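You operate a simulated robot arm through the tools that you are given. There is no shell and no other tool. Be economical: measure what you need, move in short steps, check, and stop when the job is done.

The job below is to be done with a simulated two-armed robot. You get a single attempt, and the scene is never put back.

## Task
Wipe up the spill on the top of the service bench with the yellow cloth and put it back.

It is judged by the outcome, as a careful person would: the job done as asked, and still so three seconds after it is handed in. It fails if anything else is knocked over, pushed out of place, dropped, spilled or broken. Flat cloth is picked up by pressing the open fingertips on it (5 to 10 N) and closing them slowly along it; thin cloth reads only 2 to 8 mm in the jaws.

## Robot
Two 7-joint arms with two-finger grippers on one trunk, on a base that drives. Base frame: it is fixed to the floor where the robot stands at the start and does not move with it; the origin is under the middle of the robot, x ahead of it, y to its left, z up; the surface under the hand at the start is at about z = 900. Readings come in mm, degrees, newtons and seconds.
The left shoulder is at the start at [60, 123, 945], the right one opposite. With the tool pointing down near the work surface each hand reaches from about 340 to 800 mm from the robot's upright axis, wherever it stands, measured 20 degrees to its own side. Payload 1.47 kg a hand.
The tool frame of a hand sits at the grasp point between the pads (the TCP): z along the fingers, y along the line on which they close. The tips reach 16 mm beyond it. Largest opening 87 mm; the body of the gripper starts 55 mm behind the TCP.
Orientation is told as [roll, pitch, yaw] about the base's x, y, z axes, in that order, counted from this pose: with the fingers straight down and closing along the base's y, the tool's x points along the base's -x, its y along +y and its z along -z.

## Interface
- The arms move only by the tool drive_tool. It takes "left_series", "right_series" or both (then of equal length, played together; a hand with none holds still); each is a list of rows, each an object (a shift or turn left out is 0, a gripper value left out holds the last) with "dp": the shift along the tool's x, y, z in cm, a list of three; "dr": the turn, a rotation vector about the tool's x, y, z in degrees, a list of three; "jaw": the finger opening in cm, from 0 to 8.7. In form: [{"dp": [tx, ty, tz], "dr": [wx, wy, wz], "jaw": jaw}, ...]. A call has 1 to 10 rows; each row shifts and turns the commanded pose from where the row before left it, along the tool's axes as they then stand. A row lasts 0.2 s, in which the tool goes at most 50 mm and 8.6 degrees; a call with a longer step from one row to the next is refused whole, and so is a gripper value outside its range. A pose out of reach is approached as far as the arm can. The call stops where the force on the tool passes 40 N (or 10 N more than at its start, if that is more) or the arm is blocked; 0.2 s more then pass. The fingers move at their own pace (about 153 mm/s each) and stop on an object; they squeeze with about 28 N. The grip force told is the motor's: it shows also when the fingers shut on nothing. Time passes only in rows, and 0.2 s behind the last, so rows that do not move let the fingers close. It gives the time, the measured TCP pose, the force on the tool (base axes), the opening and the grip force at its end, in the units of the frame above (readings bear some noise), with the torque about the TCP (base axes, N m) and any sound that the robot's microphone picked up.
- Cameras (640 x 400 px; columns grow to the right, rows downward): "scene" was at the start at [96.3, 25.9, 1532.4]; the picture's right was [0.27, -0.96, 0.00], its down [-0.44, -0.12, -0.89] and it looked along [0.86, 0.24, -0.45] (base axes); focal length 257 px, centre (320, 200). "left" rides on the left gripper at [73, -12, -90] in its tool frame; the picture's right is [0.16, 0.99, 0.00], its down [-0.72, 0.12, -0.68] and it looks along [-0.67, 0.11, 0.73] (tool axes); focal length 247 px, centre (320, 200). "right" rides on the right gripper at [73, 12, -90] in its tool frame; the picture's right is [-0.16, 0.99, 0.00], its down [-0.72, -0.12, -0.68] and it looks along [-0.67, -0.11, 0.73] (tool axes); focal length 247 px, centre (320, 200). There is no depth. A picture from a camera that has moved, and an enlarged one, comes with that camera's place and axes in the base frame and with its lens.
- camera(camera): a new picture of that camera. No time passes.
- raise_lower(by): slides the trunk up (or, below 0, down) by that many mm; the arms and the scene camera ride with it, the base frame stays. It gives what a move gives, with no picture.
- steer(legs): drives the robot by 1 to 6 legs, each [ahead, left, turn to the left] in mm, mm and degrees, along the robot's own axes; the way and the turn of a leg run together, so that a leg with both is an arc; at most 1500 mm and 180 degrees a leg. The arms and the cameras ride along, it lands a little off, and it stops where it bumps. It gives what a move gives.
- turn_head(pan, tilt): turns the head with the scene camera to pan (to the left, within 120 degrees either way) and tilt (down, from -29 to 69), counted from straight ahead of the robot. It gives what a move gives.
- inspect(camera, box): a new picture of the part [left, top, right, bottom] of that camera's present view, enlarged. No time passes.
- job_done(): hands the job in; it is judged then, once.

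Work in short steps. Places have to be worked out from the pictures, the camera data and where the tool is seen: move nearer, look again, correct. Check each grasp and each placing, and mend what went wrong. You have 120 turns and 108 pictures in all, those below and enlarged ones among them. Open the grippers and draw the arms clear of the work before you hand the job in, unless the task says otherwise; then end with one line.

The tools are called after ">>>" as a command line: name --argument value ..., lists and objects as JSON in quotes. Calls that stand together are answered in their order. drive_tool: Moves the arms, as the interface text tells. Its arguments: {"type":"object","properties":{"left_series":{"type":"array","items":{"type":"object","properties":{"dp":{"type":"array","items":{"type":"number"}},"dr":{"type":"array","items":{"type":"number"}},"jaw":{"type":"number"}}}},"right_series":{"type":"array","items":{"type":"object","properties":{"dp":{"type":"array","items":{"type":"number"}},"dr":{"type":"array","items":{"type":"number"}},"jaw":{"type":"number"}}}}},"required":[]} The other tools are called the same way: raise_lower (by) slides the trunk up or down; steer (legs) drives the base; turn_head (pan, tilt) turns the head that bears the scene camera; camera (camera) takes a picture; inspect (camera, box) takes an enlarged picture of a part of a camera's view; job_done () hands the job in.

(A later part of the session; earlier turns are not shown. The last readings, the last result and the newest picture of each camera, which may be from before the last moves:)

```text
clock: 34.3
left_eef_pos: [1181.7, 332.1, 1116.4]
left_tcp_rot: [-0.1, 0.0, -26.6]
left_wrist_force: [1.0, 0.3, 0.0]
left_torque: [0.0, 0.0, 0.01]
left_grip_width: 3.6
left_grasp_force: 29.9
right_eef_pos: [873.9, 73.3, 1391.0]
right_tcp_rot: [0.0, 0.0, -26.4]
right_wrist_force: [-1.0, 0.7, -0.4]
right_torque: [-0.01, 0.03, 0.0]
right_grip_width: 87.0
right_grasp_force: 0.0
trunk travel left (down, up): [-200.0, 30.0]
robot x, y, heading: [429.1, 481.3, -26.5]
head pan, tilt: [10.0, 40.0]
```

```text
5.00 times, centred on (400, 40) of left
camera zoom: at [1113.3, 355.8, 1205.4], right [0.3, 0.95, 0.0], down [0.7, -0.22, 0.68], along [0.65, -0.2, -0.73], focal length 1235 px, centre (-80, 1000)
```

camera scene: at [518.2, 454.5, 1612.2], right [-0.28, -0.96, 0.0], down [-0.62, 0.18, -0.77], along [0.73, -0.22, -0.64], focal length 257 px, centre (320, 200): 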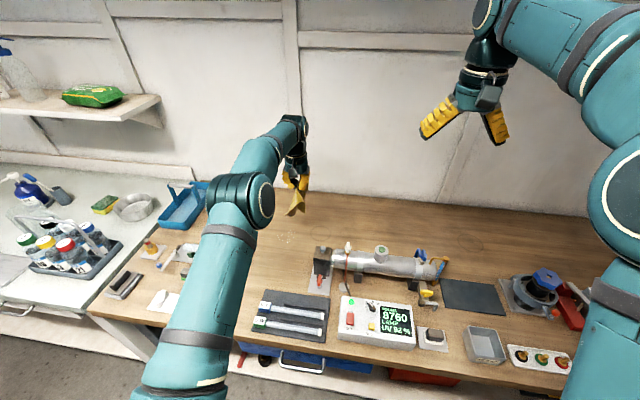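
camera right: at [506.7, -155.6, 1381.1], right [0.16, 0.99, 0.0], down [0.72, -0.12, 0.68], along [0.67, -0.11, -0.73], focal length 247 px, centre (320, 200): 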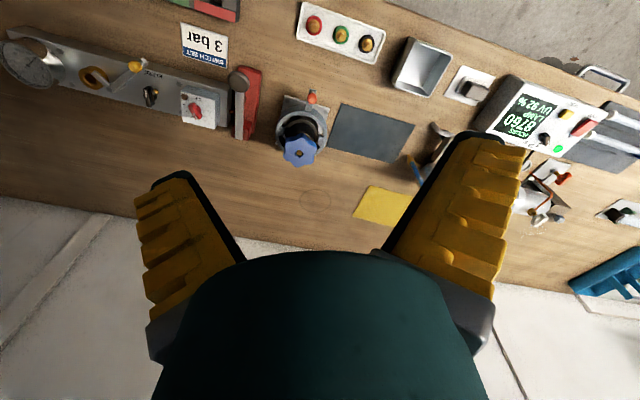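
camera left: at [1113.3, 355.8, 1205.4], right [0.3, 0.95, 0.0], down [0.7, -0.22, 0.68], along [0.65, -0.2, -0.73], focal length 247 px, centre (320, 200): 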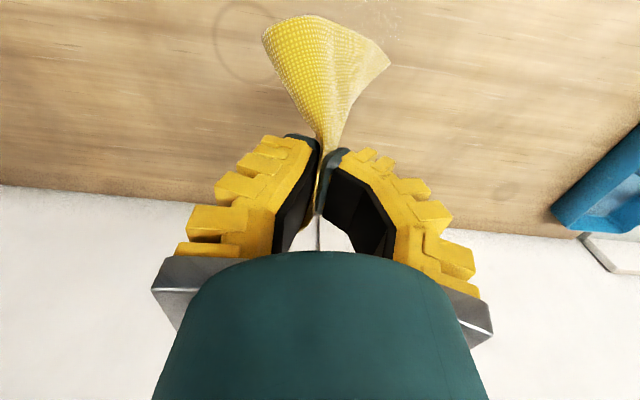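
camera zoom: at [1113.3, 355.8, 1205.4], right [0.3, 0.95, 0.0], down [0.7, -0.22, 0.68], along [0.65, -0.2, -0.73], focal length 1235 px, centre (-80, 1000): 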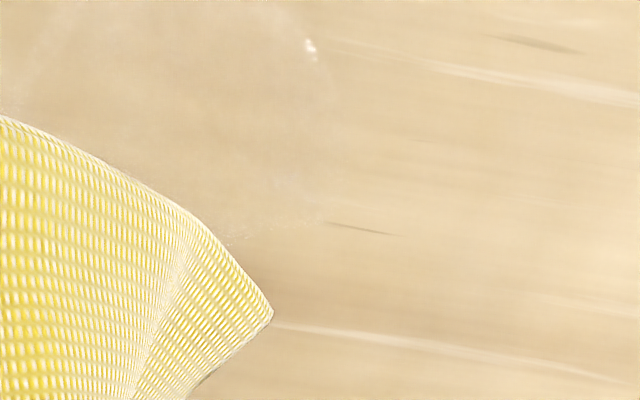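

The clear puddle is about 90×70 mm, centred near [1167, 382]. I move over it and lower until the wadded cloth touches.

>>> drive_tool --left_series '[{"dp": [1.8, 1.9, 1.5]}, {"dp": [1.7, 1.9, 1.5]}, {"dp": [0, 0, 3.5]}, {"dp": [0, 0, 3.5]}, {"dp": [0, 0, 3.5]}, {"dp": [0, 0, 3]}, {"dp": [0, 0, 1]}, {"dp": [0, 0, 0]}]'

>>> camera --camera "left"

```text
clock: 36.1
left_eef_pos: [1168.9, 383.2, 941.9]
left_tcp_rot: [0.1, 0.0, -26.6]
left_wrist_force: [0.5, -0.3, 0.6]
left_torque: [-0.01, 0.0, -0.01]
left_grip_width: 2.1
left_grasp_force: 27.5
right_eef_pos: [874.2, 73.8, 1391.9]
right_tcp_rot: [0.0, 0.0, -26.4]
right_wrist_force: [-0.6, 0.2, 0.8]
right_torque: [0.03, 0.0, 0.02]
right_grip_width: 87.2
right_grasp_force: 0.0
trunk travel left (down, up): [-200.0, 30.0]
robot x, y, heading: [428.2, 483.6, -26.2]
head pan, tilt: [10.0, 40.0]
```

```text
68 pictures are left
camera left: at [1099.6, 405.7, 1030.4], right [0.3, 0.95, 0.0], down [0.7, -0.22, 0.68], along [0.65, -0.2, -0.73], focal length 247 px, centre (320, 200)
```

left: 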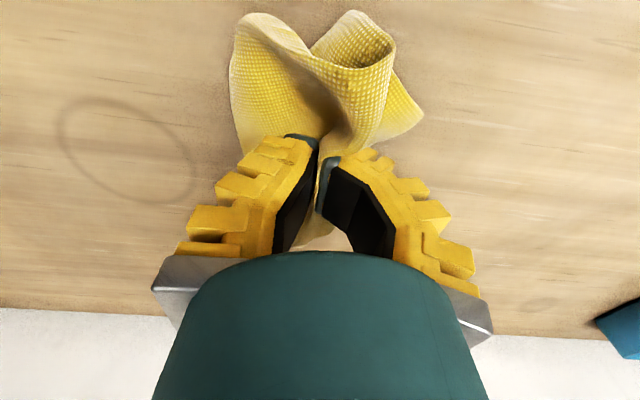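

Cloth is draped on the puddle. I lower the last 2 cm in small steps to press lightly.

>>> drive_tool --left_series '[{"dp": [0, 0, 0.8]}, {"dp": [0, 0, 0.6]}, {"dp": [0, 0, 0.5]}, {"dp": [0, 0, 0.4]}, {"dp": [0, 0, 0]}]'

```text
clock: 37.3
left_eef_pos: [1169.4, 381.8, 919.2]
left_tcp_rot: [0.0, -0.1, -26.4]
left_wrist_force: [0.6, 0.9, 5.6]
left_torque: [0.01, -0.02, 0.01]
left_grip_width: 1.1
left_grasp_force: 29.9
right_eef_pos: [873.4, 73.7, 1391.2]
right_tcp_rot: [0.0, 0.0, -26.4]
right_wrist_force: [0.8, 0.0, 0.3]
right_torque: [0.03, 0.05, 0.01]
right_grip_width: 86.7
right_grasp_force: 0.1
trunk travel left (down, up): [-200.0, 30.0]
robot x, y, heading: [431.1, 480.3, -26.5]
head pan, tilt: [10.0, 40.0]
```

5.6 N contact. First strokes side to side across the middle, then the near part.

>>> drive_tool --left_series '[{"dp": [0, 2.5, 0.1]}, {"dp": [0, 2.5, 0]}, {"dp": [0, -3, 0]}, {"dp": [0, -3.5, 0]}, {"dp": [0, -3.5, 0]}, {"dp": [1.8, 0, 0]}, {"dp": [0, 3.5, 0]}, {"dp": [0, 3.5, 0]}, {"dp": [0, 3, 0]}, {"dp": [0, 0, 0]}]'

>>> camera --camera "left"

```text
clock: 39.5
left_eef_pos: [1173.4, 434.4, 917.4]
left_tcp_rot: [0.1, 0.1, -26.5]
left_wrist_force: [-0.5, -1.9, 11.6]
left_torque: [-0.21, 0.13, 0.0]
left_grip_width: 1.1
left_grasp_force: 28.0
right_eef_pos: [872.1, 73.7, 1391.7]
right_tcp_rot: [0.1, -0.2, -26.4]
right_wrist_force: [0.7, -0.4, -0.1]
right_torque: [0.04, -0.01, -0.02]
right_grip_width: 87.0
right_grasp_force: 0.1
trunk travel left (down, up): [-200.0, 30.0]
robot x, y, heading: [431.6, 481.2, -26.3]
head pan, tilt: [10.0, 40.0]
```

```text
67 pictures are left
camera left: at [1104.4, 457.7, 1006.0], right [0.3, 0.95, 0.0], down [0.7, -0.22, 0.68], along [0.65, -0.2, -0.73], focal length 247 px, centre (320, 200)
```

left: 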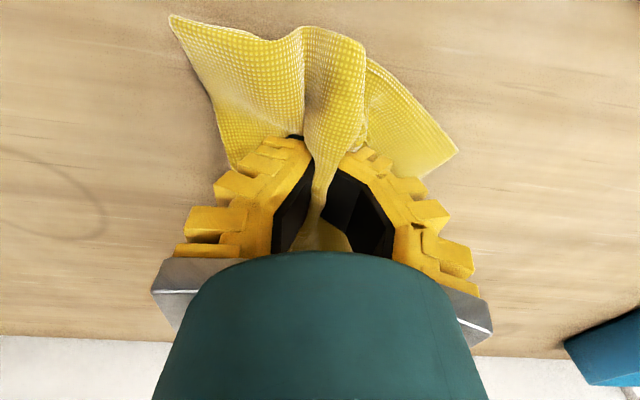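

Force is fine and the cloth drags along. I continue with the near row, then go across to the far rows.

>>> drive_tool --left_series '[{"dp": [1.8, 0, 0]}, {"dp": [0, -3.5, 0]}, {"dp": [0, -3.5, 0]}, {"dp": [0, -3, 0]}, {"dp": [-3, 0, 0]}, {"dp": [-2.4, 0, 0]}, {"dp": [0, 3.5, 0]}, {"dp": [0, 3.5, 0]}, {"dp": [0, 3, 0]}, {"dp": [0, 0, 0]}]'

>>> drive_tool --left_series '[{"dp": [-1.8, 0, 0]}, {"dp": [0, -3.5, 0]}, {"dp": [0, -3.5, 0]}, {"dp": [0, -3, 0]}, {"dp": [-1.4, 1, 0]}, {"dp": [0, 3.5, 0]}, {"dp": [0, 3.5, 0]}, {"dp": [3, 0, 0]}, {"dp": [0, 0, 0]}]'

>>> camera --camera "left"

```text
clock: 41.7
left_eef_pos: [1205.5, 416.7, 916.8]
left_tcp_rot: [0.0, 0.0, -26.4]
left_wrist_force: [-0.1, -1.4, 6.3]
left_torque: [0.0, 0.02, 0.02]
left_grip_width: 1.2
left_grasp_force: 28.0
right_eef_pos: [872.9, 72.8, 1391.9]
right_tcp_rot: [0.0, 0.0, -26.3]
right_wrist_force: [-0.5, -0.7, -0.4]
right_torque: [0.01, 0.01, -0.03]
right_grip_width: 87.0
right_grasp_force: 0.1
trunk travel left (down, up): [-200.0, 30.0]
robot x, y, heading: [429.9, 480.0, -26.5]
head pan, tilt: [10.0, 40.0]
```

```text
clock: 43.7
left_eef_pos: [1219.5, 389.9, 916.0]
left_tcp_rot: [0.0, -0.3, -26.4]
left_wrist_force: [3.0, -6.8, 23.4]
left_torque: [-0.24, 0.12, 0.08]
left_grip_width: 0.3
left_grasp_force: 27.9
left hand out of reach, approached as far as the arm can: row 7, 8
right_eef_pos: [871.5, 72.6, 1391.6]
right_tcp_rot: [0.1, -0.1, -26.4]
right_wrist_force: [0.5, 0.1, 0.0]
right_torque: [-0.02, -0.02, 0.01]
right_grip_width: 86.9
right_grasp_force: 0.0
trunk travel left (down, up): [-200.0, 30.0]
robot x, y, heading: [426.2, 483.1, -26.9]
head pan, tilt: [10.0, 40.0]
```

```text
66 pictures are left
camera left: at [1151.0, 414.1, 1004.8], right [0.3, 0.95, 0.0], down [0.7, -0.22, 0.68], along [0.65, -0.21, -0.73], focal length 247 px, centre (320, 200)
```

left: 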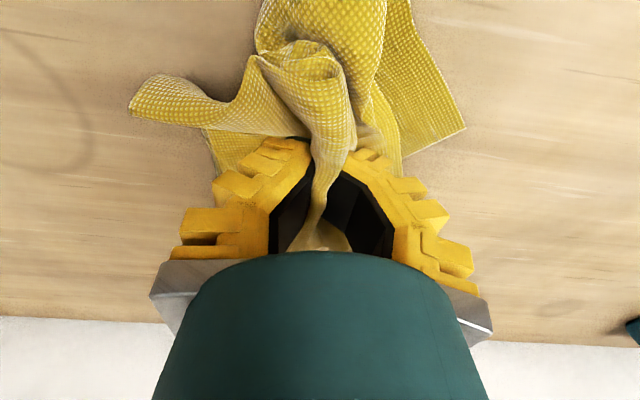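

I lift the cloth and look at the surface.

>>> drive_tool --left_series '[{"dp": [0.5, 0, -3]}, {"dp": [0, 0, -4]}, {"dp": [0, 0, -4]}, {"dp": [0, -2, -4]}, {"dp": [0, -4, -2]}, {"dp": [0, -4, 0]}, {"dp": [0, 0, 0]}]'

>>> inspect --camera "scene" --box '[230, 180, 350, 260]'

>>> camera --camera "left"

```text
clock: 45.3
left_eef_pos: [1185.9, 301.5, 1081.9]
left_tcp_rot: [-0.1, 0.1, -26.3]
left_wrist_force: [0.6, 0.1, -0.4]
left_torque: [0.02, -0.02, 0.0]
left_grip_width: 0.7
left_grasp_force: 30.1
left hand out of reach, approached as far as the arm can: row 1, 5
right_eef_pos: [875.0, 75.4, 1390.6]
right_tcp_rot: [0.0, 0.0, -26.4]
right_wrist_force: [0.3, -0.5, -0.3]
right_torque: [0.0, -0.01, 0.01]
right_grip_width: 87.1
right_grasp_force: 0.0
trunk travel left (down, up): [-200.0, 30.0]
robot x, y, heading: [428.5, 484.5, -26.5]
head pan, tilt: [10.0, 40.0]
```

```text
5.00 times, centred on (290, 220) of scene
camera zoom: at [518.4, 455.2, 1612.2], right [-0.28, -0.96, 0.0], down [-0.62, 0.18, -0.77], along [0.73, -0.22, -0.64], focal length 1283 px, centre (470, 100)
```

zoom: 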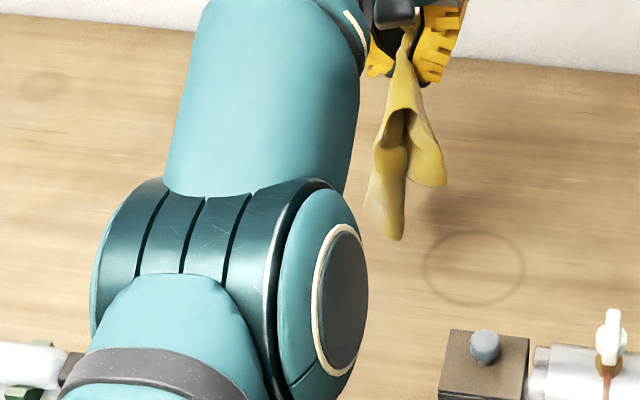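

```text
64 pictures are left
camera left: at [1116.4, 324.7, 1171.2], right [0.3, 0.95, 0.0], down [0.7, -0.22, 0.68], along [0.65, -0.2, -0.73], focal length 247 px, centre (320, 200)
```

left: 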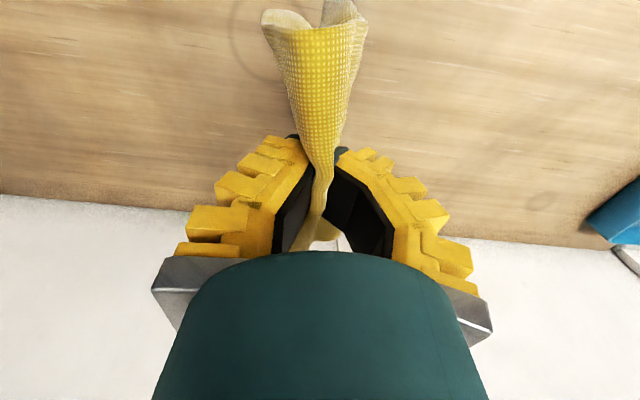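

Elbow blocks the view; I raise and pull the hand back so its camera sees the patch.

>>> drive_tool --left_series '[{"dp": [0, 1, -4]}, {"dp": [0, 1, -4]}, {"dp": [0, 1, -4]}, {"dp": [3.5, 0, -1]}, {"dp": [3.5, 0, 0]}, {"dp": [3.5, 0, 0]}, {"dp": [3.5, 0, 0]}, {"dp": [0, 0, 0]}]'

>>> camera --camera "left"

>>> camera --camera "scene"

```text
clock: 47.1
left_eef_pos: [1166.1, 347.8, 1249.7]
left_tcp_rot: [0.0, 0.1, -26.5]
left_wrist_force: [0.2, 0.1, 0.8]
left_torque: [-0.03, 0.02, 0.0]
left_grip_width: 0.2
left_grasp_force: 22.6
left hand out of reach, approached as far as the arm can: row 1, 2, 3, 4, 5, 6, 7
right_eef_pos: [873.8, 74.1, 1390.4]
right_tcp_rot: [-0.1, -0.1, -26.3]
right_wrist_force: [0.3, -0.3, 0.6]
right_torque: [0.03, 0.05, -0.01]
right_grip_width: 87.0
right_grasp_force: 0.0
trunk travel left (down, up): [-200.0, 30.0]
robot x, y, heading: [428.3, 481.3, -26.5]
head pan, tilt: [10.0, 40.0]
```

```text
63 pictures are left
camera left: at [1095.8, 370.8, 1338.3], right [0.3, 0.95, 0.0], down [0.7, -0.22, 0.68], along [0.65, -0.2, -0.73], focal length 247 px, centre (320, 200)
```

left: 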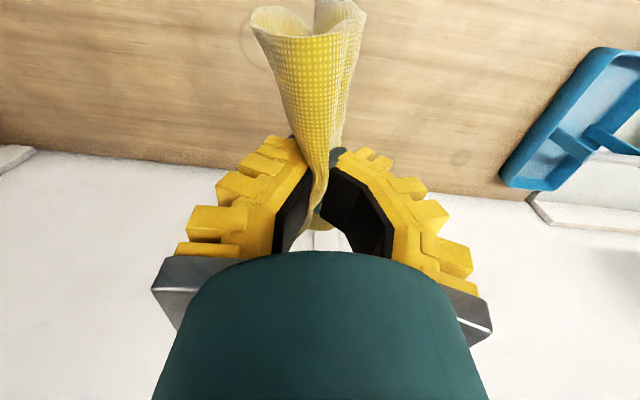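

```text
62 pictures are left
camera scene: at [518.3, 454.3, 1612.2], right [-0.28, -0.96, 0.0], down [-0.62, 0.18, -0.77], along [0.73, -0.22, -0.64], focal length 257 px, centre (320, 200)
```

scene: 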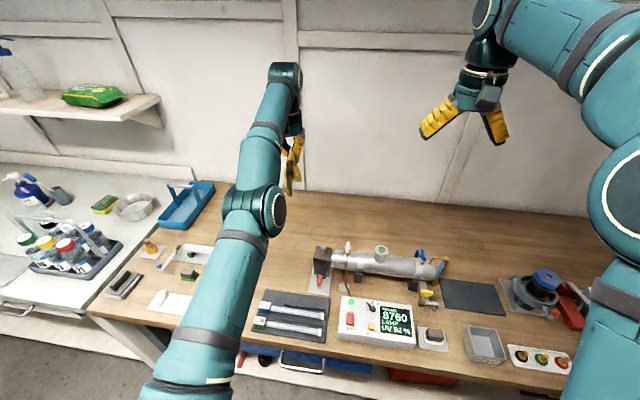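

Still extended; I pull the hand further back and look with the scene camera too.

>>> drive_tool --left_series '[{"dp": [4, 0, 0]}, {"dp": [4, 0, 0]}, {"dp": [4, 0, 0]}, {"dp": [4, 0, 0]}, {"dp": [3, 0, 0]}, {"dp": [0, 0, 0]}]'

>>> camera --camera "left"

>>> inspect --camera "scene" --box '[230, 180, 350, 260]'

```text
clock: 48.5
left_eef_pos: [1146.8, 365.7, 1310.2]
left_tcp_rot: [0.1, 0.1, -26.5]
left_wrist_force: [0.0, 0.1, 0.0]
left_torque: [0.03, 0.02, 0.02]
left_grip_width: 0.0
left_grasp_force: 29.4
left hand out of reach, approached as far as the arm can: row 1, 2, 3, 4, 5
right_eef_pos: [873.7, 73.0, 1390.6]
right_tcp_rot: [-0.1, 0.0, -26.3]
right_wrist_force: [0.0, -0.6, 0.4]
right_torque: [-0.02, 0.01, -0.04]
right_grip_width: 87.1
right_grasp_force: 0.1
trunk travel left (down, up): [-200.0, 30.0]
robot x, y, heading: [427.9, 479.2, -26.7]
head pan, tilt: [10.0, 40.0]
```

```text
61 pictures are left
camera left: at [1076.2, 389.9, 1399.2], right [0.3, 0.95, 0.0], down [0.7, -0.22, 0.68], along [0.65, -0.2, -0.73], focal length 247 px, centre (320, 200)
```

left: 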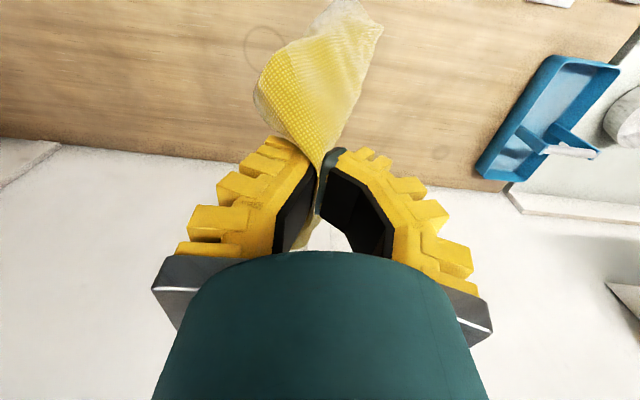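

```text
5.00 times, centred on (290, 220) of scene
camera zoom: at [518.2, 454.1, 1612.2], right [-0.28, -0.96, 0.0], down [-0.62, 0.18, -0.77], along [0.73, -0.22, -0.64], focal length 1283 px, centre (470, 100)
```

zoom: 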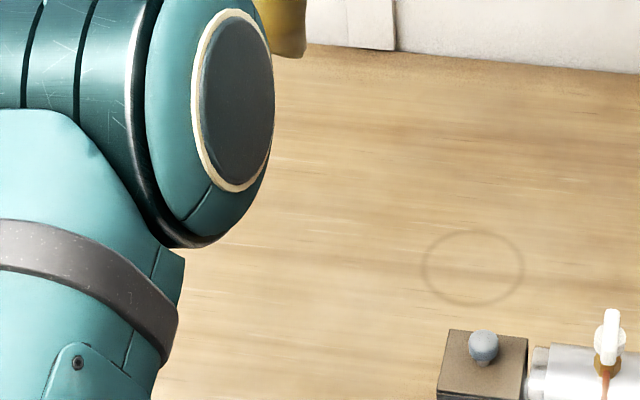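

The patch seems clean now. I check it more closely at higher zoom.

>>> inspect --camera "scene" --box '[265, 215, 325, 252]'

>>> inspect --camera "left" --box '[240, 0, 480, 60]'

```text
10.67 times, centred on (295, 234) of scene
camera zoom: at [518.2, 454.1, 1612.2], right [-0.28, -0.96, 0.0], down [-0.62, 0.18, -0.77], along [0.73, -0.22, -0.64], focal length 2737 px, centre (587, -157)
```

zoom: 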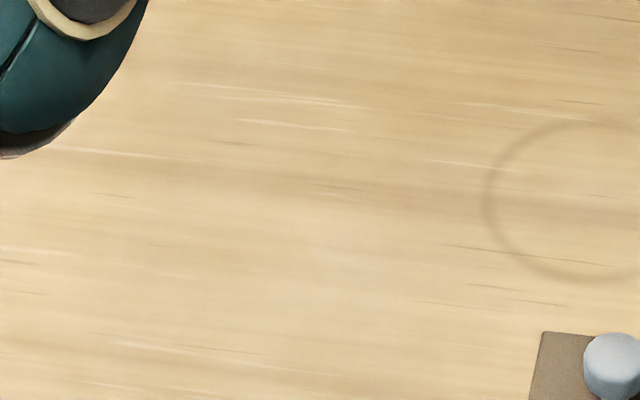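

```text
2.67 times, centred on (360, 30) of left
camera zoom: at [1076.2, 389.9, 1399.2], right [0.3, 0.95, 0.0], down [0.7, -0.22, 0.68], along [0.65, -0.2, -0.73], focal length 659 px, centre (213, 653)
```

zoom: 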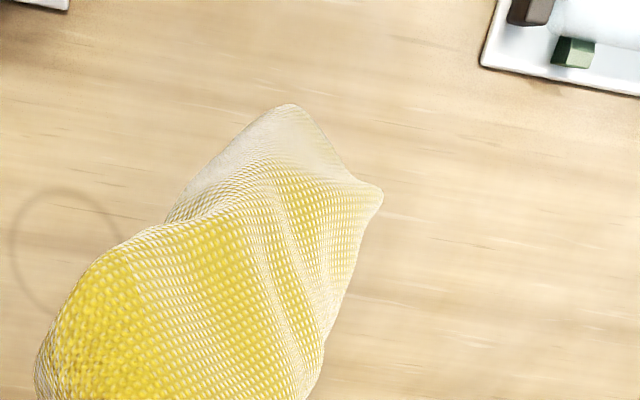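

The surface is clean; the puddle is gone. Now I bring the hand back into easy reach with small moves, first testing how it responds.

>>> drive_tool --left_series '[{"dp": [0, 0, 3]}, {"dp": [0, 0, 3]}, {"dp": [0, 0, 3]}, {"dp": [0, 0, 0]}]'

```text
clock: 49.5
left_eef_pos: [1173.8, 353.5, 1232.0]
left_tcp_rot: [0.0, 0.0, -26.5]
left_wrist_force: [-0.4, 0.2, -0.4]
left_torque: [-0.02, 0.03, 0.0]
left_grip_width: 0.1
left_grasp_force: 22.9
left hand out of reach, approached as far as the arm can: row 1, 2, 3
right_eef_pos: [874.0, 72.8, 1391.8]
right_tcp_rot: [-0.1, 0.0, -26.4]
right_wrist_force: [-0.1, 0.3, -0.1]
right_torque: [-0.03, 0.01, -0.01]
right_grip_width: 86.9
right_grasp_force: 0.0
trunk travel left (down, up): [-200.0, 30.0]
robot x, y, heading: [430.7, 477.1, -26.7]
head pan, tilt: [10.0, 40.0]
```

It slides along the reach limit; lowering further brings it inside.

>>> drive_tool --left_series '[{"dp": [1, 0, 3]}, {"dp": [1, 0, 3]}, {"dp": [1, 0, 3]}, {"dp": [1.5, 0, 1]}, {"dp": [1.5, 0, 0]}, {"dp": [0, 0, 0]}]'

```text
clock: 50.9
left_eef_pos: [1194.8, 346.3, 1152.2]
left_tcp_rot: [-0.1, 0.0, -26.5]
left_wrist_force: [-0.4, -0.3, 0.3]
left_torque: [0.02, 0.01, -0.03]
left_grip_width: 0.1
left_grasp_force: 27.3
left hand out of reach, approached as far as the arm can: row 1, 2, 3, 4, 5
right_eef_pos: [872.9, 73.1, 1391.8]
right_tcp_rot: [0.0, 0.0, -26.4]
right_wrist_force: [-0.1, 0.5, 0.2]
right_torque: [-0.01, -0.03, 0.01]
right_grip_width: 87.1
right_grasp_force: 0.0
trunk travel left (down, up): [-200.0, 30.0]
robot x, y, heading: [426.4, 477.7, -26.7]
head pan, tilt: [10.0, 40.0]
```

Still at the limit although commanded inward — probably the elbow is straight. I try a small tangential move with a little tool pitch to free it.

>>> drive_tool --left_series '[{"dp": [0, 0, 2]}, {"dp": [0, 0, 2]}, {"dp": [0, 0, 2]}, {"dp": [0, 0, 0]}, {"dp": [0, 0, 0]}]'

>>> camera --camera "scene"

```text
clock: 52.1
left_eef_pos: [1204.5, 345.1, 1093.3]
left_tcp_rot: [0.0, 0.1, -26.5]
left_wrist_force: [0.4, -0.7, -0.6]
left_torque: [-0.04, 0.06, 0.02]
left_grip_width: 0.0
left_grasp_force: 23.0
left hand out of reach, approached as far as the arm can: row 1, 2
right_eef_pos: [874.9, 73.6, 1391.1]
right_tcp_rot: [0.1, 0.0, -26.4]
right_wrist_force: [-0.2, 0.8, -0.4]
right_torque: [0.01, 0.0, 0.0]
right_grip_width: 86.6
right_grasp_force: 0.0
trunk travel left (down, up): [-200.0, 30.0]
robot x, y, heading: [428.6, 487.7, -26.7]
head pan, tilt: [10.0, 40.0]
```

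```text
57 pictures are left
camera scene: at [518.2, 454.2, 1612.2], right [-0.28, -0.96, 0.0], down [-0.62, 0.18, -0.77], along [0.73, -0.22, -0.64], focal length 257 px, centre (320, 200)
```

scene: 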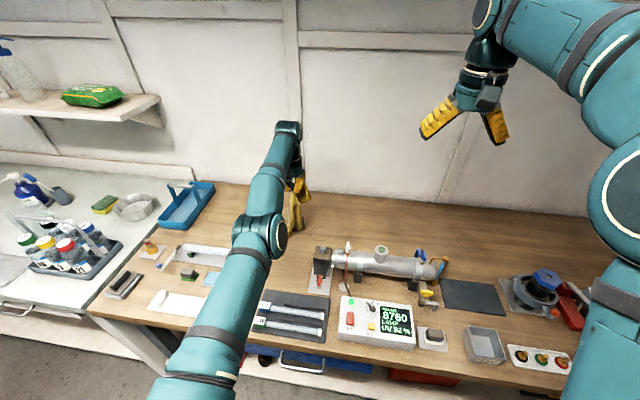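

Now within reach again. I pull inward a few centimetres here.

>>> drive_tool --left_series '[{"dp": [1, 0, 0.5]}, {"dp": [1.5, 0, 0]}, {"dp": [1.5, 0, 0]}, {"dp": [0, 0, 0]}]'

```text
clock: 53.1
left_eef_pos: [1204.6, 344.7, 1090.4]
left_tcp_rot: [0.0, 0.0, -26.5]
left_wrist_force: [0.5, 0.1, -0.6]
left_torque: [0.07, 0.0, 0.0]
left_grip_width: 0.0
left_grasp_force: 29.4
left hand out of reach, approached as far as the arm can: row 1, 2, 3
right_eef_pos: [873.6, 74.1, 1389.8]
right_tcp_rot: [0.0, -0.1, -26.4]
right_wrist_force: [0.4, 0.1, -0.2]
right_torque: [0.01, -0.01, -0.02]
right_grip_width: 87.3
right_grasp_force: 0.1
trunk travel left (down, up): [-200.0, 30.0]
robot x, y, heading: [431.1, 483.9, -26.6]
head pan, tilt: [10.0, 40.0]
```

Radial pull fails at full stretch. I lower straight down a bit more (which bends the elbow) and then retry.

>>> drive_tool --left_series '[{"dp": [0, 0, 1.5]}, {"dp": [0, 0, 1.5]}, {"dp": [0, 0, 1.5]}, {"dp": [0, 0, 1.5]}, {"dp": [0, 0, 0]}]'

>>> drive_tool --left_series '[{"dp": [0.5, 0, 0.5]}, {"dp": [0.7, 0, 0.3]}, {"dp": [1, 0, 0]}, {"dp": [1, 0, 0]}, {"dp": [0, 0, 0]}]'

```text
clock: 54.3
left_eef_pos: [1208.9, 342.0, 1031.1]
left_tcp_rot: [0.0, 0.0, -26.5]
left_wrist_force: [-0.7, 0.2, -1.3]
left_torque: [0.02, -0.01, 0.02]
left_grip_width: 0.0
left_grasp_force: 27.8
left hand out of reach, approached as far as the arm can: row 4
right_eef_pos: [873.0, 73.1, 1391.7]
right_tcp_rot: [0.0, 0.0, -26.4]
right_wrist_force: [-0.3, -0.8, 0.5]
right_torque: [0.03, 0.01, -0.01]
right_grip_width: 86.8
right_grasp_force: 0.0
trunk travel left (down, up): [-200.0, 30.0]
robot x, y, heading: [430.1, 481.5, -26.5]
head pan, tilt: [10.0, 40.0]
```

```text
clock: 55.5
left_eef_pos: [1208.9, 343.3, 1023.0]
left_tcp_rot: [0.0, 0.0, -26.5]
left_wrist_force: [0.2, 0.2, 0.1]
left_torque: [0.02, 0.01, 0.05]
left_grip_width: 0.3
left_grasp_force: 28.2
left hand out of reach, approached as far as the arm can: row 1, 2, 3, 4
right_eef_pos: [873.7, 72.8, 1390.3]
right_tcp_rot: [-0.1, -0.1, -26.4]
right_wrist_force: [0.2, -0.9, -0.7]
right_torque: [0.01, 0.0, 0.01]
right_grip_width: 87.0
right_grasp_force: 0.1
trunk travel left (down, up): [-200.0, 30.0]
robot x, y, heading: [431.5, 477.9, -26.5]
head pan, tilt: [10.0, 40.0]
```

The straight elbow blocks radial motion. I try pitching the fingers outward (which moves the wrist inward) together with an inward pull.

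>>> drive_tool --left_series '[{"dr": [0, -8, 0]}, {"dr": [0, -8, 0]}, {"dr": [0, -8, 0]}, {"dp": [0, 0, 0]}, {"dp": [0, 0, 0]}]'

```text
clock: 56.7
left_eef_pos: [1281.1, 312.8, 1022.5]
left_tcp_rot: [0.0, -23.8, -26.6]
left_wrist_force: [-0.4, -0.8, 0.4]
left_torque: [0.05, -0.03, -0.02]
left_grip_width: 0.1
left_grasp_force: 27.8
left hand out of reach, approached as far as the arm can: row 1, 2, 3
right_eef_pos: [874.6, 73.8, 1391.5]
right_tcp_rot: [0.0, 0.0, -26.4]
right_wrist_force: [-0.3, 0.2, 0.2]
right_torque: [-0.02, -0.03, 0.01]
right_grip_width: 86.7
right_grasp_force: 0.1
trunk travel left (down, up): [-200.0, 30.0]
robot x, y, heading: [432.6, 480.7, -26.5]
head pan, tilt: [10.0, 40.0]
```

Now the TCP is further out, so a bigger inward pull is safe here. I command about 18 cm straight inward (horizontal).

>>> drive_tool --left_series '[{"dp": [4.4, 0, -2.0]}, {"dp": [4.4, 0, -2.0]}, {"dp": [4.4, 0, -2.0]}, {"dp": [4.4, 0, -2.0]}, {"dp": [0, 0, 0]}, {"dp": [0, 0, 0]}]'

```text
clock: 58.1
left_eef_pos: [1283.4, 317.5, 1023.3]
left_tcp_rot: [0.1, -24.0, -26.5]
left_wrist_force: [-1.1, 0.8, -0.3]
left_torque: [0.01, 0.0, 0.02]
left_grip_width: 0.0
left_grasp_force: 28.0
left hand out of reach, approached as far as the arm can: row 1, 2, 3, 4
right_eef_pos: [874.3, 73.2, 1390.7]
right_tcp_rot: [0.1, 0.0, -26.3]
right_wrist_force: [0.8, -0.5, -0.1]
right_torque: [0.0, 0.01, 0.0]
right_grip_width: 87.1
right_grasp_force: 0.0
trunk travel left (down, up): [-200.0, 30.0]
robot x, y, heading: [431.3, 479.9, -26.7]
head pan, tilt: [10.0, 40.0]
```

Still locked. I turn the fingers back to vertical while moving, and test a combined inward+down step.

>>> drive_tool --left_series '[{"dp": [2, 0, 0], "dr": [0, 8, 0]}, {"dp": [2, 0, 0], "dr": [0, 8, 0]}, {"dp": [2, 0, 0], "dr": [0, 8, 0]}, {"dp": [2.5, 0, 3]}, {"dp": [2.5, 0, 3]}, {"dp": [0, 0, 0]}]'

```text
clock: 59.5
left_eef_pos: [1172.6, 369.6, 946.4]
left_tcp_rot: [0.0, 0.0, -26.5]
left_wrist_force: [-0.2, -0.3, 0.0]
left_torque: [0.0, 0.01, 0.02]
left_grip_width: 0.2
left_grasp_force: 28.3
left hand out of reach, approached as far as the arm can: row 1, 2, 3
right_eef_pos: [874.0, 73.8, 1391.3]
right_tcp_rot: [0.0, 0.0, -26.3]
right_wrist_force: [0.0, 1.2, -0.4]
right_torque: [-0.02, 0.01, -0.01]
right_grip_width: 86.9
right_grasp_force: 0.1
trunk travel left (down, up): [-200.0, 30.0]
robot x, y, heading: [432.5, 484.0, -26.5]
head pan, tilt: [10.0, 40.0]
```

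Unlocked. I now pull in slightly while rising to z≈1120, staying well inside the reach.

>>> drive_tool --left_series '[{"dp": [0.8, 0, -2.5]}, {"dp": [1, 0, -3]}, {"dp": [1, 0, -3]}, {"dp": [1, 0, -3]}, {"dp": [1, 0, -3]}, {"dp": [1, 0, -3]}, {"dp": [0, 0, 0]}]'

>>> camera --camera "left"

>>> camera --camera "scene"

```text
clock: 61.1
left_eef_pos: [1120.4, 394.5, 1121.9]
left_tcp_rot: [0.0, 0.2, -26.5]
left_wrist_force: [0.2, 0.0, 0.9]
left_torque: [0.02, 0.0, 0.0]
left_grip_width: 0.0
left_grasp_force: 28.1
right_eef_pos: [875.3, 73.6, 1391.2]
right_tcp_rot: [0.0, 0.0, -26.4]
right_wrist_force: [-0.5, 0.9, -0.3]
right_torque: [-0.04, 0.02, -0.02]
right_grip_width: 87.2
right_grasp_force: 0.0
trunk travel left (down, up): [-200.0, 30.0]
robot x, y, heading: [430.3, 478.4, -26.6]
head pan, tilt: [10.0, 40.0]
```

```text
56 pictures are left
camera left: at [1050.9, 418.4, 1210.3], right [0.3, 0.95, 0.0], down [0.7, -0.22, 0.68], along [0.65, -0.2, -0.73], focal length 247 px, centre (320, 200)
```

left: 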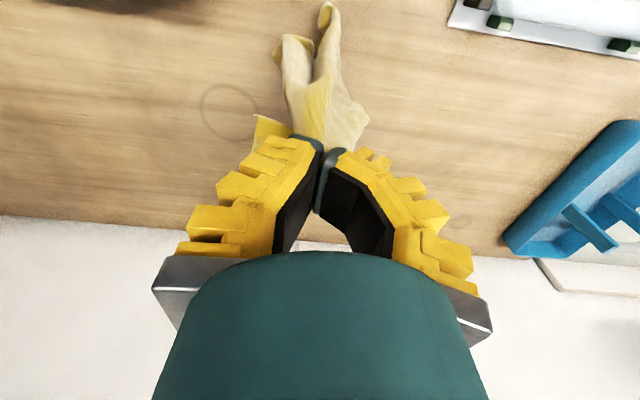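

```text
55 pictures are left
camera scene: at [518.9, 454.0, 1612.1], right [-0.28, -0.96, 0.0], down [-0.62, 0.18, -0.77], along [0.73, -0.22, -0.64], focal length 257 px, centre (320, 200)
```

scene: 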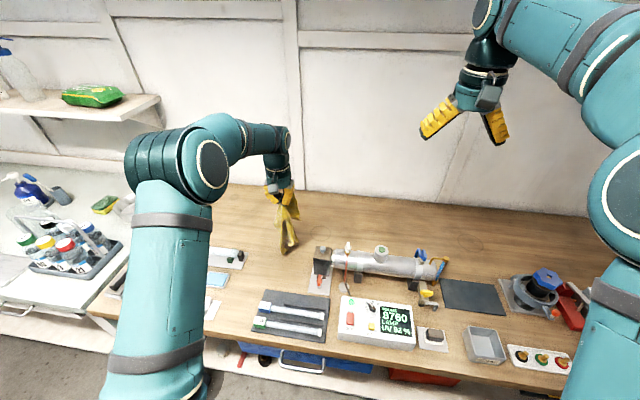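

The cloth is still held and the arm is bent well. I extend moderately behind the tube line and drive back right.

>>> drive_tool --left_series '[{"dp": [-2, 0, 0]}, {"dp": [-2, 0, 0]}, {"dp": [-1.5, 0, 0]}, {"dp": [0, 0, 0]}]'

>>> steer --legs '[[18, -425, 0]]'

>>> camera --camera "left"

>>> camera --camera "scene"

```text
clock: 62.1
left_eef_pos: [1167.4, 372.8, 1121.5]
left_tcp_rot: [0.0, 0.0, -26.5]
left_wrist_force: [0.2, -0.1, 0.0]
left_torque: [0.01, -0.02, 0.01]
left_grip_width: 0.1
left_grasp_force: 28.2
right_eef_pos: [873.7, 74.0, 1391.2]
right_tcp_rot: [0.0, 0.0, -26.3]
right_wrist_force: [0.0, -0.5, 0.4]
right_torque: [0.0, 0.0, -0.01]
right_grip_width: 86.8
right_grasp_force: 0.0
trunk travel left (down, up): [-200.0, 30.0]
robot x, y, heading: [428.4, 482.0, -26.3]
head pan, tilt: [10.0, 40.0]
```

```text
clock: 66.3
left_eef_pos: [996.0, -14.4, 1121.4]
left_tcp_rot: [-0.1, -0.1, -26.3]
left_wrist_force: [-0.1, -0.3, -0.3]
left_torque: [0.03, 0.0, 0.0]
left_grip_width: 0.0
left_grasp_force: 27.8
right_eef_pos: [701.4, -312.3, 1390.3]
right_tcp_rot: [0.0, 0.1, -26.3]
right_wrist_force: [0.2, -0.3, 0.6]
right_torque: [-0.01, 0.03, 0.01]
right_grip_width: 86.8
right_grasp_force: 0.1
trunk travel left (down, up): [-200.0, 30.0]
robot x, y, heading: [255.1, 94.0, -26.3]
head pan, tilt: [10.0, 40.0]
```

```text
54 pictures are left
camera left: at [926.8, 8.6, 1210.3], right [0.3, 0.95, 0.0], down [0.7, -0.22, 0.68], along [0.65, -0.2, -0.73], focal length 247 px, centre (320, 200)
```

left: 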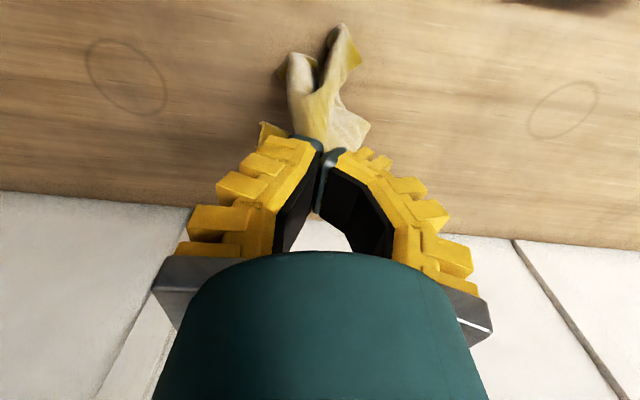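

```text
53 pictures are left
camera scene: at [345.7, 66.8, 1612.2], right [-0.28, -0.96, 0.0], down [-0.62, 0.18, -0.77], along [0.73, -0.22, -0.64], focal length 257 px, centre (320, 200)
```

scene: 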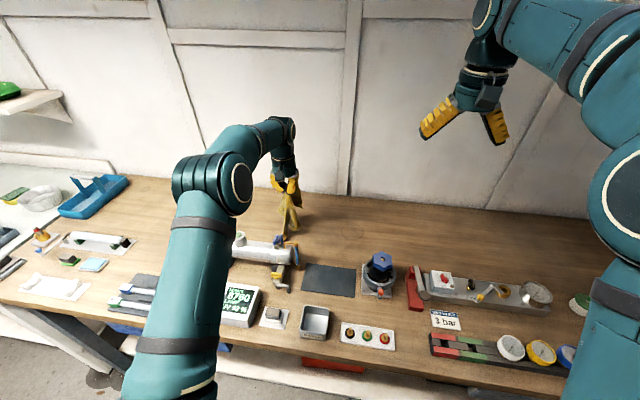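

Above the original spot almost. I shift to it (about [1018,-40]) while lowering slowly so the cloth drapes outward.

>>> drive_tool --left_series '[{"dp": [0, -0.6, 3]}, {"dp": [0, -0.7, 3]}, {"dp": [-0.6, 0, 3]}, {"dp": [-1.2, 0, 2.5]}, {"dp": [-1.3, 0, 2]}, {"dp": [0, 0, 1.5]}, {"dp": [0, 0, 1.5]}, {"dp": [0, 0, 1.5]}, {"dp": [0, 0, 0]}]'

>>> camera --camera "left"

```text
clock: 68.3
left_eef_pos: [1019.6, -41.0, 940.2]
left_tcp_rot: [0.0, -0.1, -26.3]
left_wrist_force: [0.2, -0.3, -1.3]
left_torque: [0.01, 0.0, 0.02]
left_grip_width: 0.0
left_grasp_force: 28.0
right_eef_pos: [702.7, -312.9, 1390.5]
right_tcp_rot: [0.0, 0.1, -26.3]
right_wrist_force: [-1.0, 0.2, -0.6]
right_torque: [0.0, 0.03, 0.05]
right_grip_width: 87.1
right_grasp_force: 0.0
trunk travel left (down, up): [-200.0, 30.0]
robot x, y, heading: [259.5, 92.0, -26.6]
head pan, tilt: [10.0, 40.0]
```

```text
52 pictures are left
camera left: at [949.9, -17.1, 1029.9], right [0.3, 0.95, 0.0], down [0.7, -0.22, 0.68], along [0.65, -0.2, -0.73], focal length 247 px, centre (320, 200)
```

left: 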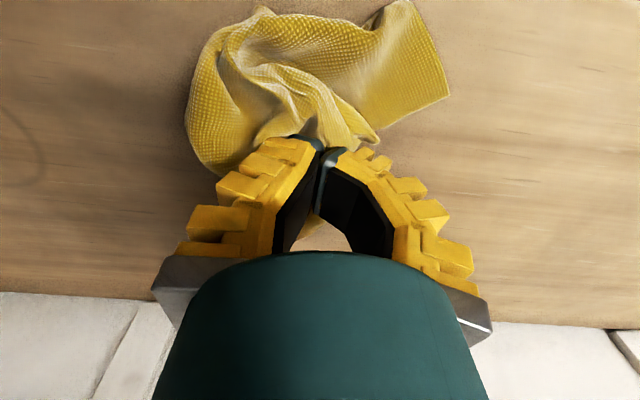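

I lower the rest and open slowly to release and spread.

>>> drive_tool --left_series '[{"dp": [0, 0, 1]}, {"dp": [0, 0, 0.8]}, {"jaw": 1}, {"jaw": 2}, {"jaw": 3.5}, {"jaw": 5}, {"dp": [0, 0, 0]}]'

>>> drive_tool --left_series '[{"dp": [0, 0, -2]}, {"dp": [0, 0, -3]}, {"dp": [0, 0, -4]}, {"dp": [0, 0, -4]}, {"dp": [2, 0, -2]}, {"dp": [3, 0, 0]}, {"dp": [3, 0, 0]}, {"dp": [3, 0, 0]}, {"dp": [0, 0, 0]}]'

>>> camera --camera "left"

>>> inspect --camera "scene" --box '[220, 170, 380, 270]'

```text
clock: 69.9
left_eef_pos: [1018.3, -40.3, 923.3]
left_tcp_rot: [0.0, 0.0, -26.3]
left_wrist_force: [0.6, 0.7, 0.1]
left_torque: [0.01, -0.01, 0.01]
left_grip_width: 55.5
left_grasp_force: 3.7
right_eef_pos: [701.4, -313.1, 1391.8]
right_tcp_rot: [0.0, 0.0, -26.3]
right_wrist_force: [1.2, 0.1, -0.3]
right_torque: [0.01, 0.01, 0.02]
right_grip_width: 87.1
right_grasp_force: 0.0
trunk travel left (down, up): [-200.0, 30.0]
robot x, y, heading: [261.7, 94.9, -26.7]
head pan, tilt: [10.0, 40.0]
```

```text
clock: 71.9
left_eef_pos: [920.2, 10.2, 1073.9]
left_tcp_rot: [0.0, 0.1, -26.4]
left_wrist_force: [0.7, -0.6, 0.8]
left_torque: [-0.01, 0.03, 0.02]
left_grip_width: 55.5
left_grasp_force: 4.3
right_eef_pos: [703.0, -313.3, 1390.3]
right_tcp_rot: [0.0, 0.1, -26.3]
right_wrist_force: [0.4, 0.4, -0.6]
right_torque: [-0.01, 0.01, -0.02]
right_grip_width: 87.0
right_grasp_force: 0.2
trunk travel left (down, up): [-200.0, 30.0]
robot x, y, heading: [260.9, 95.1, -26.2]
head pan, tilt: [10.0, 40.0]
```

```text
51 pictures are left
camera left: at [850.6, 32.6, 1162.5], right [0.3, 0.95, 0.0], down [0.7, -0.22, 0.68], along [0.65, -0.2, -0.73], focal length 247 px, centre (320, 200)
```

left: 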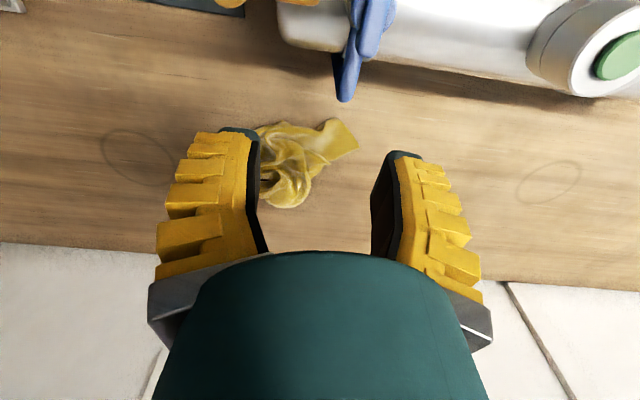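

```text
4.00 times, centred on (300, 220) of scene
camera zoom: at [346.5, 66.5, 1612.1], right [-0.28, -0.96, 0.0], down [-0.62, 0.18, -0.77], along [0.73, -0.22, -0.64], focal length 1026 px, centre (400, 120)
```

zoom: 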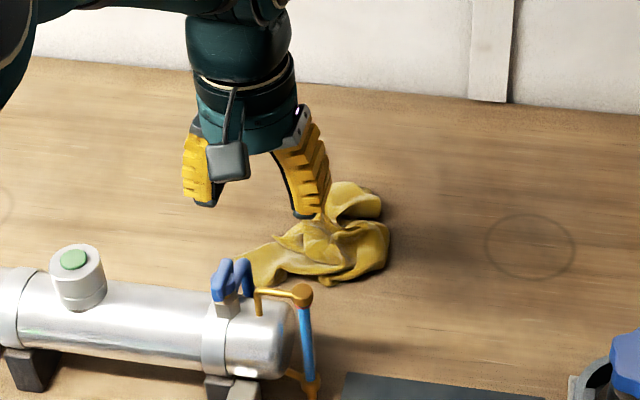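

Released, but the cloth is crumpled and about 25 mm right of its place. I'll pinch its left tail (around [1003, 20]) and draw it left to re-centre and spread it, turning the hand 40° so its camera stays away from the blue valve.

>>> drive_tool --left_series '[{"dp": [-2.3, 1.5, 0], "jaw": 5}, {"dp": [-2.3, 1.5, 0]}, {"dp": [-2.4, 1.6, 0]}, {"dr": [0, 0, 8]}, {"dr": [0, 0, 8]}, {"dr": [0, 0, 8]}, {"dr": [0, 0, 8]}, {"dr": [0, 0, 8]}, {"dp": [0, 0, 3]}, {"dp": [0, 0, 0]}]'

>>> camera --camera "left"

>>> inspect --camera "scene" --box '[220, 170, 380, 270]'

```text
clock: 74.1
left_eef_pos: [1000.5, 18.7, 1045.2]
left_tcp_rot: [0.0, 0.0, -66.4]
left_wrist_force: [-0.1, -0.3, 0.8]
left_torque: [-0.02, 0.0, -0.02]
left_grip_width: 55.3
left_grasp_force: 4.1
right_eef_pos: [701.6, -312.6, 1391.0]
right_tcp_rot: [0.1, 0.0, -26.2]
right_wrist_force: [-0.4, -0.3, 0.0]
right_torque: [0.01, 0.01, 0.02]
right_grip_width: 87.0
right_grasp_force: 0.2
trunk travel left (down, up): [-200.0, 30.0]
robot x, y, heading: [257.8, 93.4, -26.4]
head pan, tilt: [10.0, 40.0]
```

```text
49 pictures are left
camera left: at [962.6, 82.4, 1133.8], right [0.84, 0.54, 0.0], down [0.4, -0.62, 0.68], along [0.37, -0.57, -0.73], focal length 247 px, centre (320, 200)
```

left: 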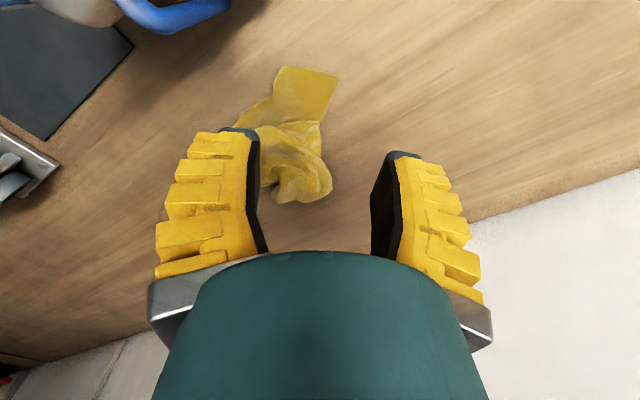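

```text
4.00 times, centred on (300, 220) of scene
camera zoom: at [345.1, 67.2, 1612.3], right [-0.28, -0.96, 0.0], down [-0.62, 0.18, -0.77], along [0.74, -0.22, -0.64], focal length 1026 px, centre (400, 120)
```

zoom: 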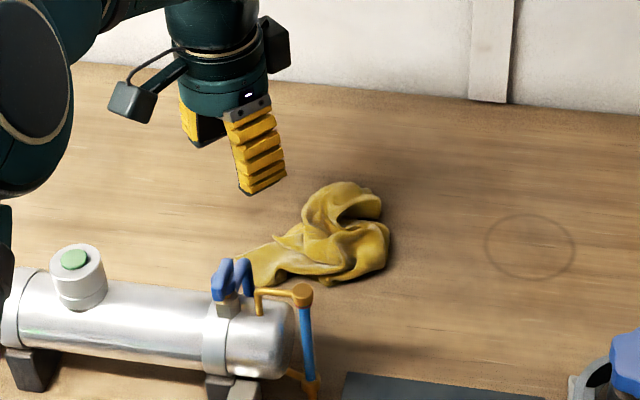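

The tail's end edge runs from about (965,12) to (1012,35). I descend on its middle and press.

>>> drive_tool --left_series '[{"dp": [0, -0.9, 3]}, {"dp": [0, 0, 3]}, {"dp": [0, 0, 3]}, {"dp": [0, 0, 2]}, {"dp": [0, 0, 1]}, {"dp": [0, 0, 0.4]}, {"dp": [0, 0, 0.3]}, {"dp": [0, 0, 0]}]'

```text
clock: 75.9
left_eef_pos: [994.9, 15.7, 916.1]
left_tcp_rot: [0.0, 0.1, -66.4]
left_wrist_force: [-0.3, 0.3, -0.3]
left_torque: [-0.04, 0.01, 0.01]
left_grip_width: 55.3
left_grasp_force: 4.1
right_eef_pos: [701.8, -313.1, 1391.1]
right_tcp_rot: [0.0, 0.0, -26.3]
right_wrist_force: [0.0, -0.3, 0.3]
right_torque: [-0.01, 0.01, 0.01]
right_grip_width: 87.1
right_grasp_force: 0.0
trunk travel left (down, up): [-200.0, 30.0]
robot x, y, heading: [257.0, 95.0, -26.6]
head pan, tilt: [10.0, 40.0]
```

Slightly lower until contact, then close slowly.

>>> drive_tool --left_series '[{"dp": [0, 0, 0.2]}, {"dp": [0, 0, 0.2]}, {"dp": [0, 0, 0]}]'

>>> camera --camera "left"

```text
clock: 76.7
left_eef_pos: [994.8, 14.9, 914.8]
left_tcp_rot: [0.3, -0.2, -66.3]
left_wrist_force: [0.4, 1.1, 14.2]
left_torque: [-0.2, 0.22, -0.01]
left_grip_width: 59.2
left_grasp_force: 5.3
right_eef_pos: [701.0, -311.6, 1392.1]
right_tcp_rot: [-0.1, -0.1, -26.4]
right_wrist_force: [-0.2, 0.0, 0.8]
right_torque: [-0.01, 0.03, 0.01]
right_grip_width: 87.1
right_grasp_force: 0.2
trunk travel left (down, up): [-200.0, 30.0]
robot x, y, heading: [255.3, 93.7, -26.2]
head pan, tilt: [10.0, 40.0]
```

```text
47 pictures are left
camera left: at [955.3, 78.7, 1003.3], right [0.84, 0.54, 0.0], down [0.39, -0.62, 0.68], along [0.37, -0.57, -0.73], focal length 247 px, centre (320, 200)
```

left: 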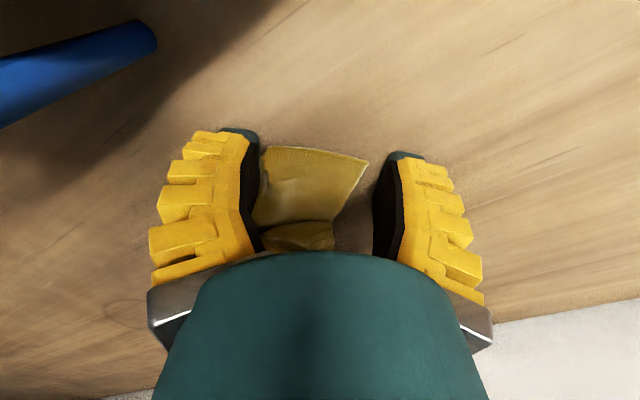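

The cloth end lies between the tips. I ease the pressure slightly and close.

>>> drive_tool --left_series '[{"dp": [0, 0, -0.1], "jaw": 4.8}, {"jaw": 4.0}, {"jaw": 3.2}, {"jaw": 2.4}, {"jaw": 1.6}, {"jaw": 0.9}, {"jaw": 0.4}, {"jaw": 0}, {"jaw": 0}]'

>>> camera --camera "left"

```text
clock: 78.7
left_eef_pos: [995.1, 17.6, 913.9]
left_tcp_rot: [0.1, -0.1, -66.2]
left_wrist_force: [7.7, 6.3, 20.1]
left_torque: [0.12, -0.18, 0.08]
left_grip_width: 0.0
left_grasp_force: 27.6
right_eef_pos: [700.9, -312.1, 1392.5]
right_tcp_rot: [0.0, -0.1, -26.3]
right_wrist_force: [0.0, -0.6, -0.6]
right_torque: [0.0, -0.01, -0.04]
right_grip_width: 86.8
right_grasp_force: 0.1
trunk travel left (down, up): [-200.0, 30.0]
robot x, y, heading: [255.0, 93.7, -26.6]
head pan, tilt: [10.0, 40.0]
```

```text
46 pictures are left
camera left: at [955.2, 80.0, 1002.9], right [0.84, 0.54, 0.0], down [0.4, -0.62, 0.68], along [0.37, -0.57, -0.73], focal length 247 px, centre (320, 200)
```

left: 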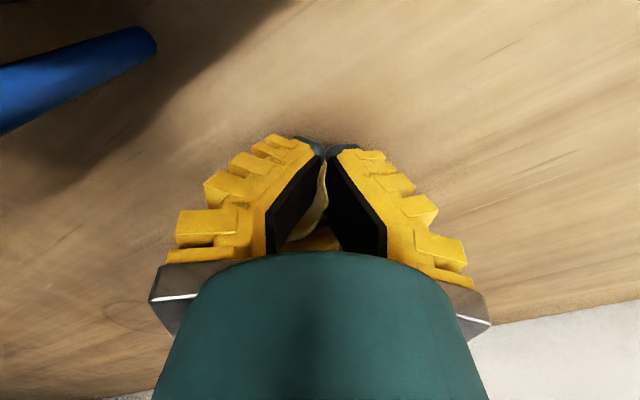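

I lift 15 mm and draw the cloth end to the left and slightly back, toward where its left edge was.

>>> drive_tool --left_series '[{"dp": [0, 0, -0.8]}, {"dp": [0, 0, -0.8]}, {"dp": [0.4, 1.2, 0]}, {"dp": [0.4, 1.3, 0]}, {"dp": [0.4, 1.3, 0]}, {"dp": [0.5, 1.3, 0]}, {"dp": [0.4, 1.2, 0]}, {"dp": [0, 0, 0]}]'

>>> camera --camera "left"

>>> inspect --camera "scene" --box '[220, 170, 380, 270]'

```text
clock: 80.5
left_eef_pos: [1043.9, 59.4, 928.7]
left_tcp_rot: [-0.1, -0.1, -66.4]
left_wrist_force: [-1.0, -0.5, 0.4]
left_torque: [0.01, -0.05, 0.02]
left_grip_width: 0.0
left_grasp_force: 28.3
right_eef_pos: [703.9, -311.7, 1391.2]
right_tcp_rot: [0.0, 0.0, -26.3]
right_wrist_force: [-0.2, 0.8, -0.3]
right_torque: [0.0, 0.03, 0.03]
right_grip_width: 87.3
right_grasp_force: 0.0
trunk travel left (down, up): [-200.0, 30.0]
robot x, y, heading: [258.5, 94.6, -26.6]
head pan, tilt: [10.0, 40.0]
```

```text
45 pictures are left
camera left: at [1005.8, 123.1, 1018.6], right [0.84, 0.54, 0.0], down [0.4, -0.62, 0.68], along [0.37, -0.57, -0.73], focal length 247 px, centre (320, 200)
```

left: 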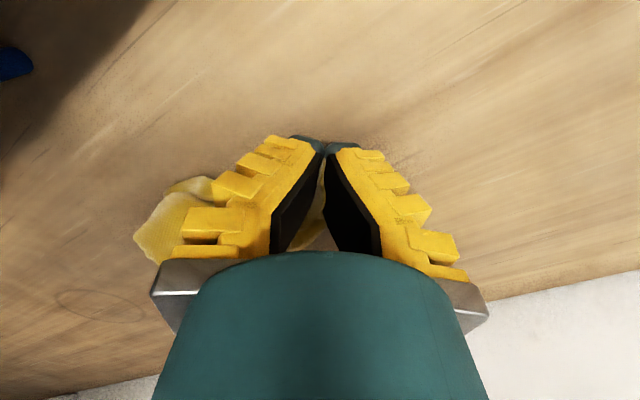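

```text
4.00 times, centred on (300, 220) of scene
camera zoom: at [345.5, 66.9, 1612.2], right [-0.28, -0.96, 0.0], down [-0.62, 0.18, -0.77], along [0.74, -0.22, -0.64], focal length 1026 px, centre (400, 120)
```

zoom: 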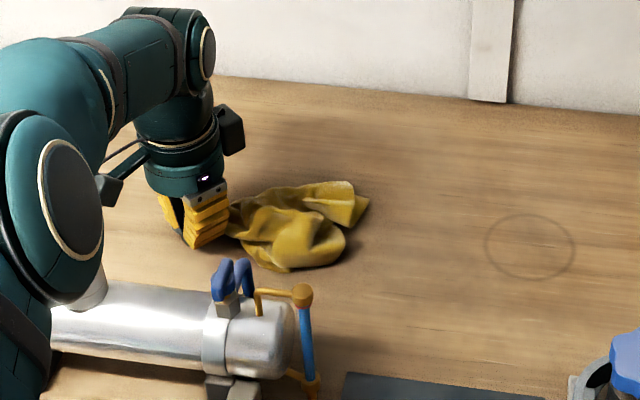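

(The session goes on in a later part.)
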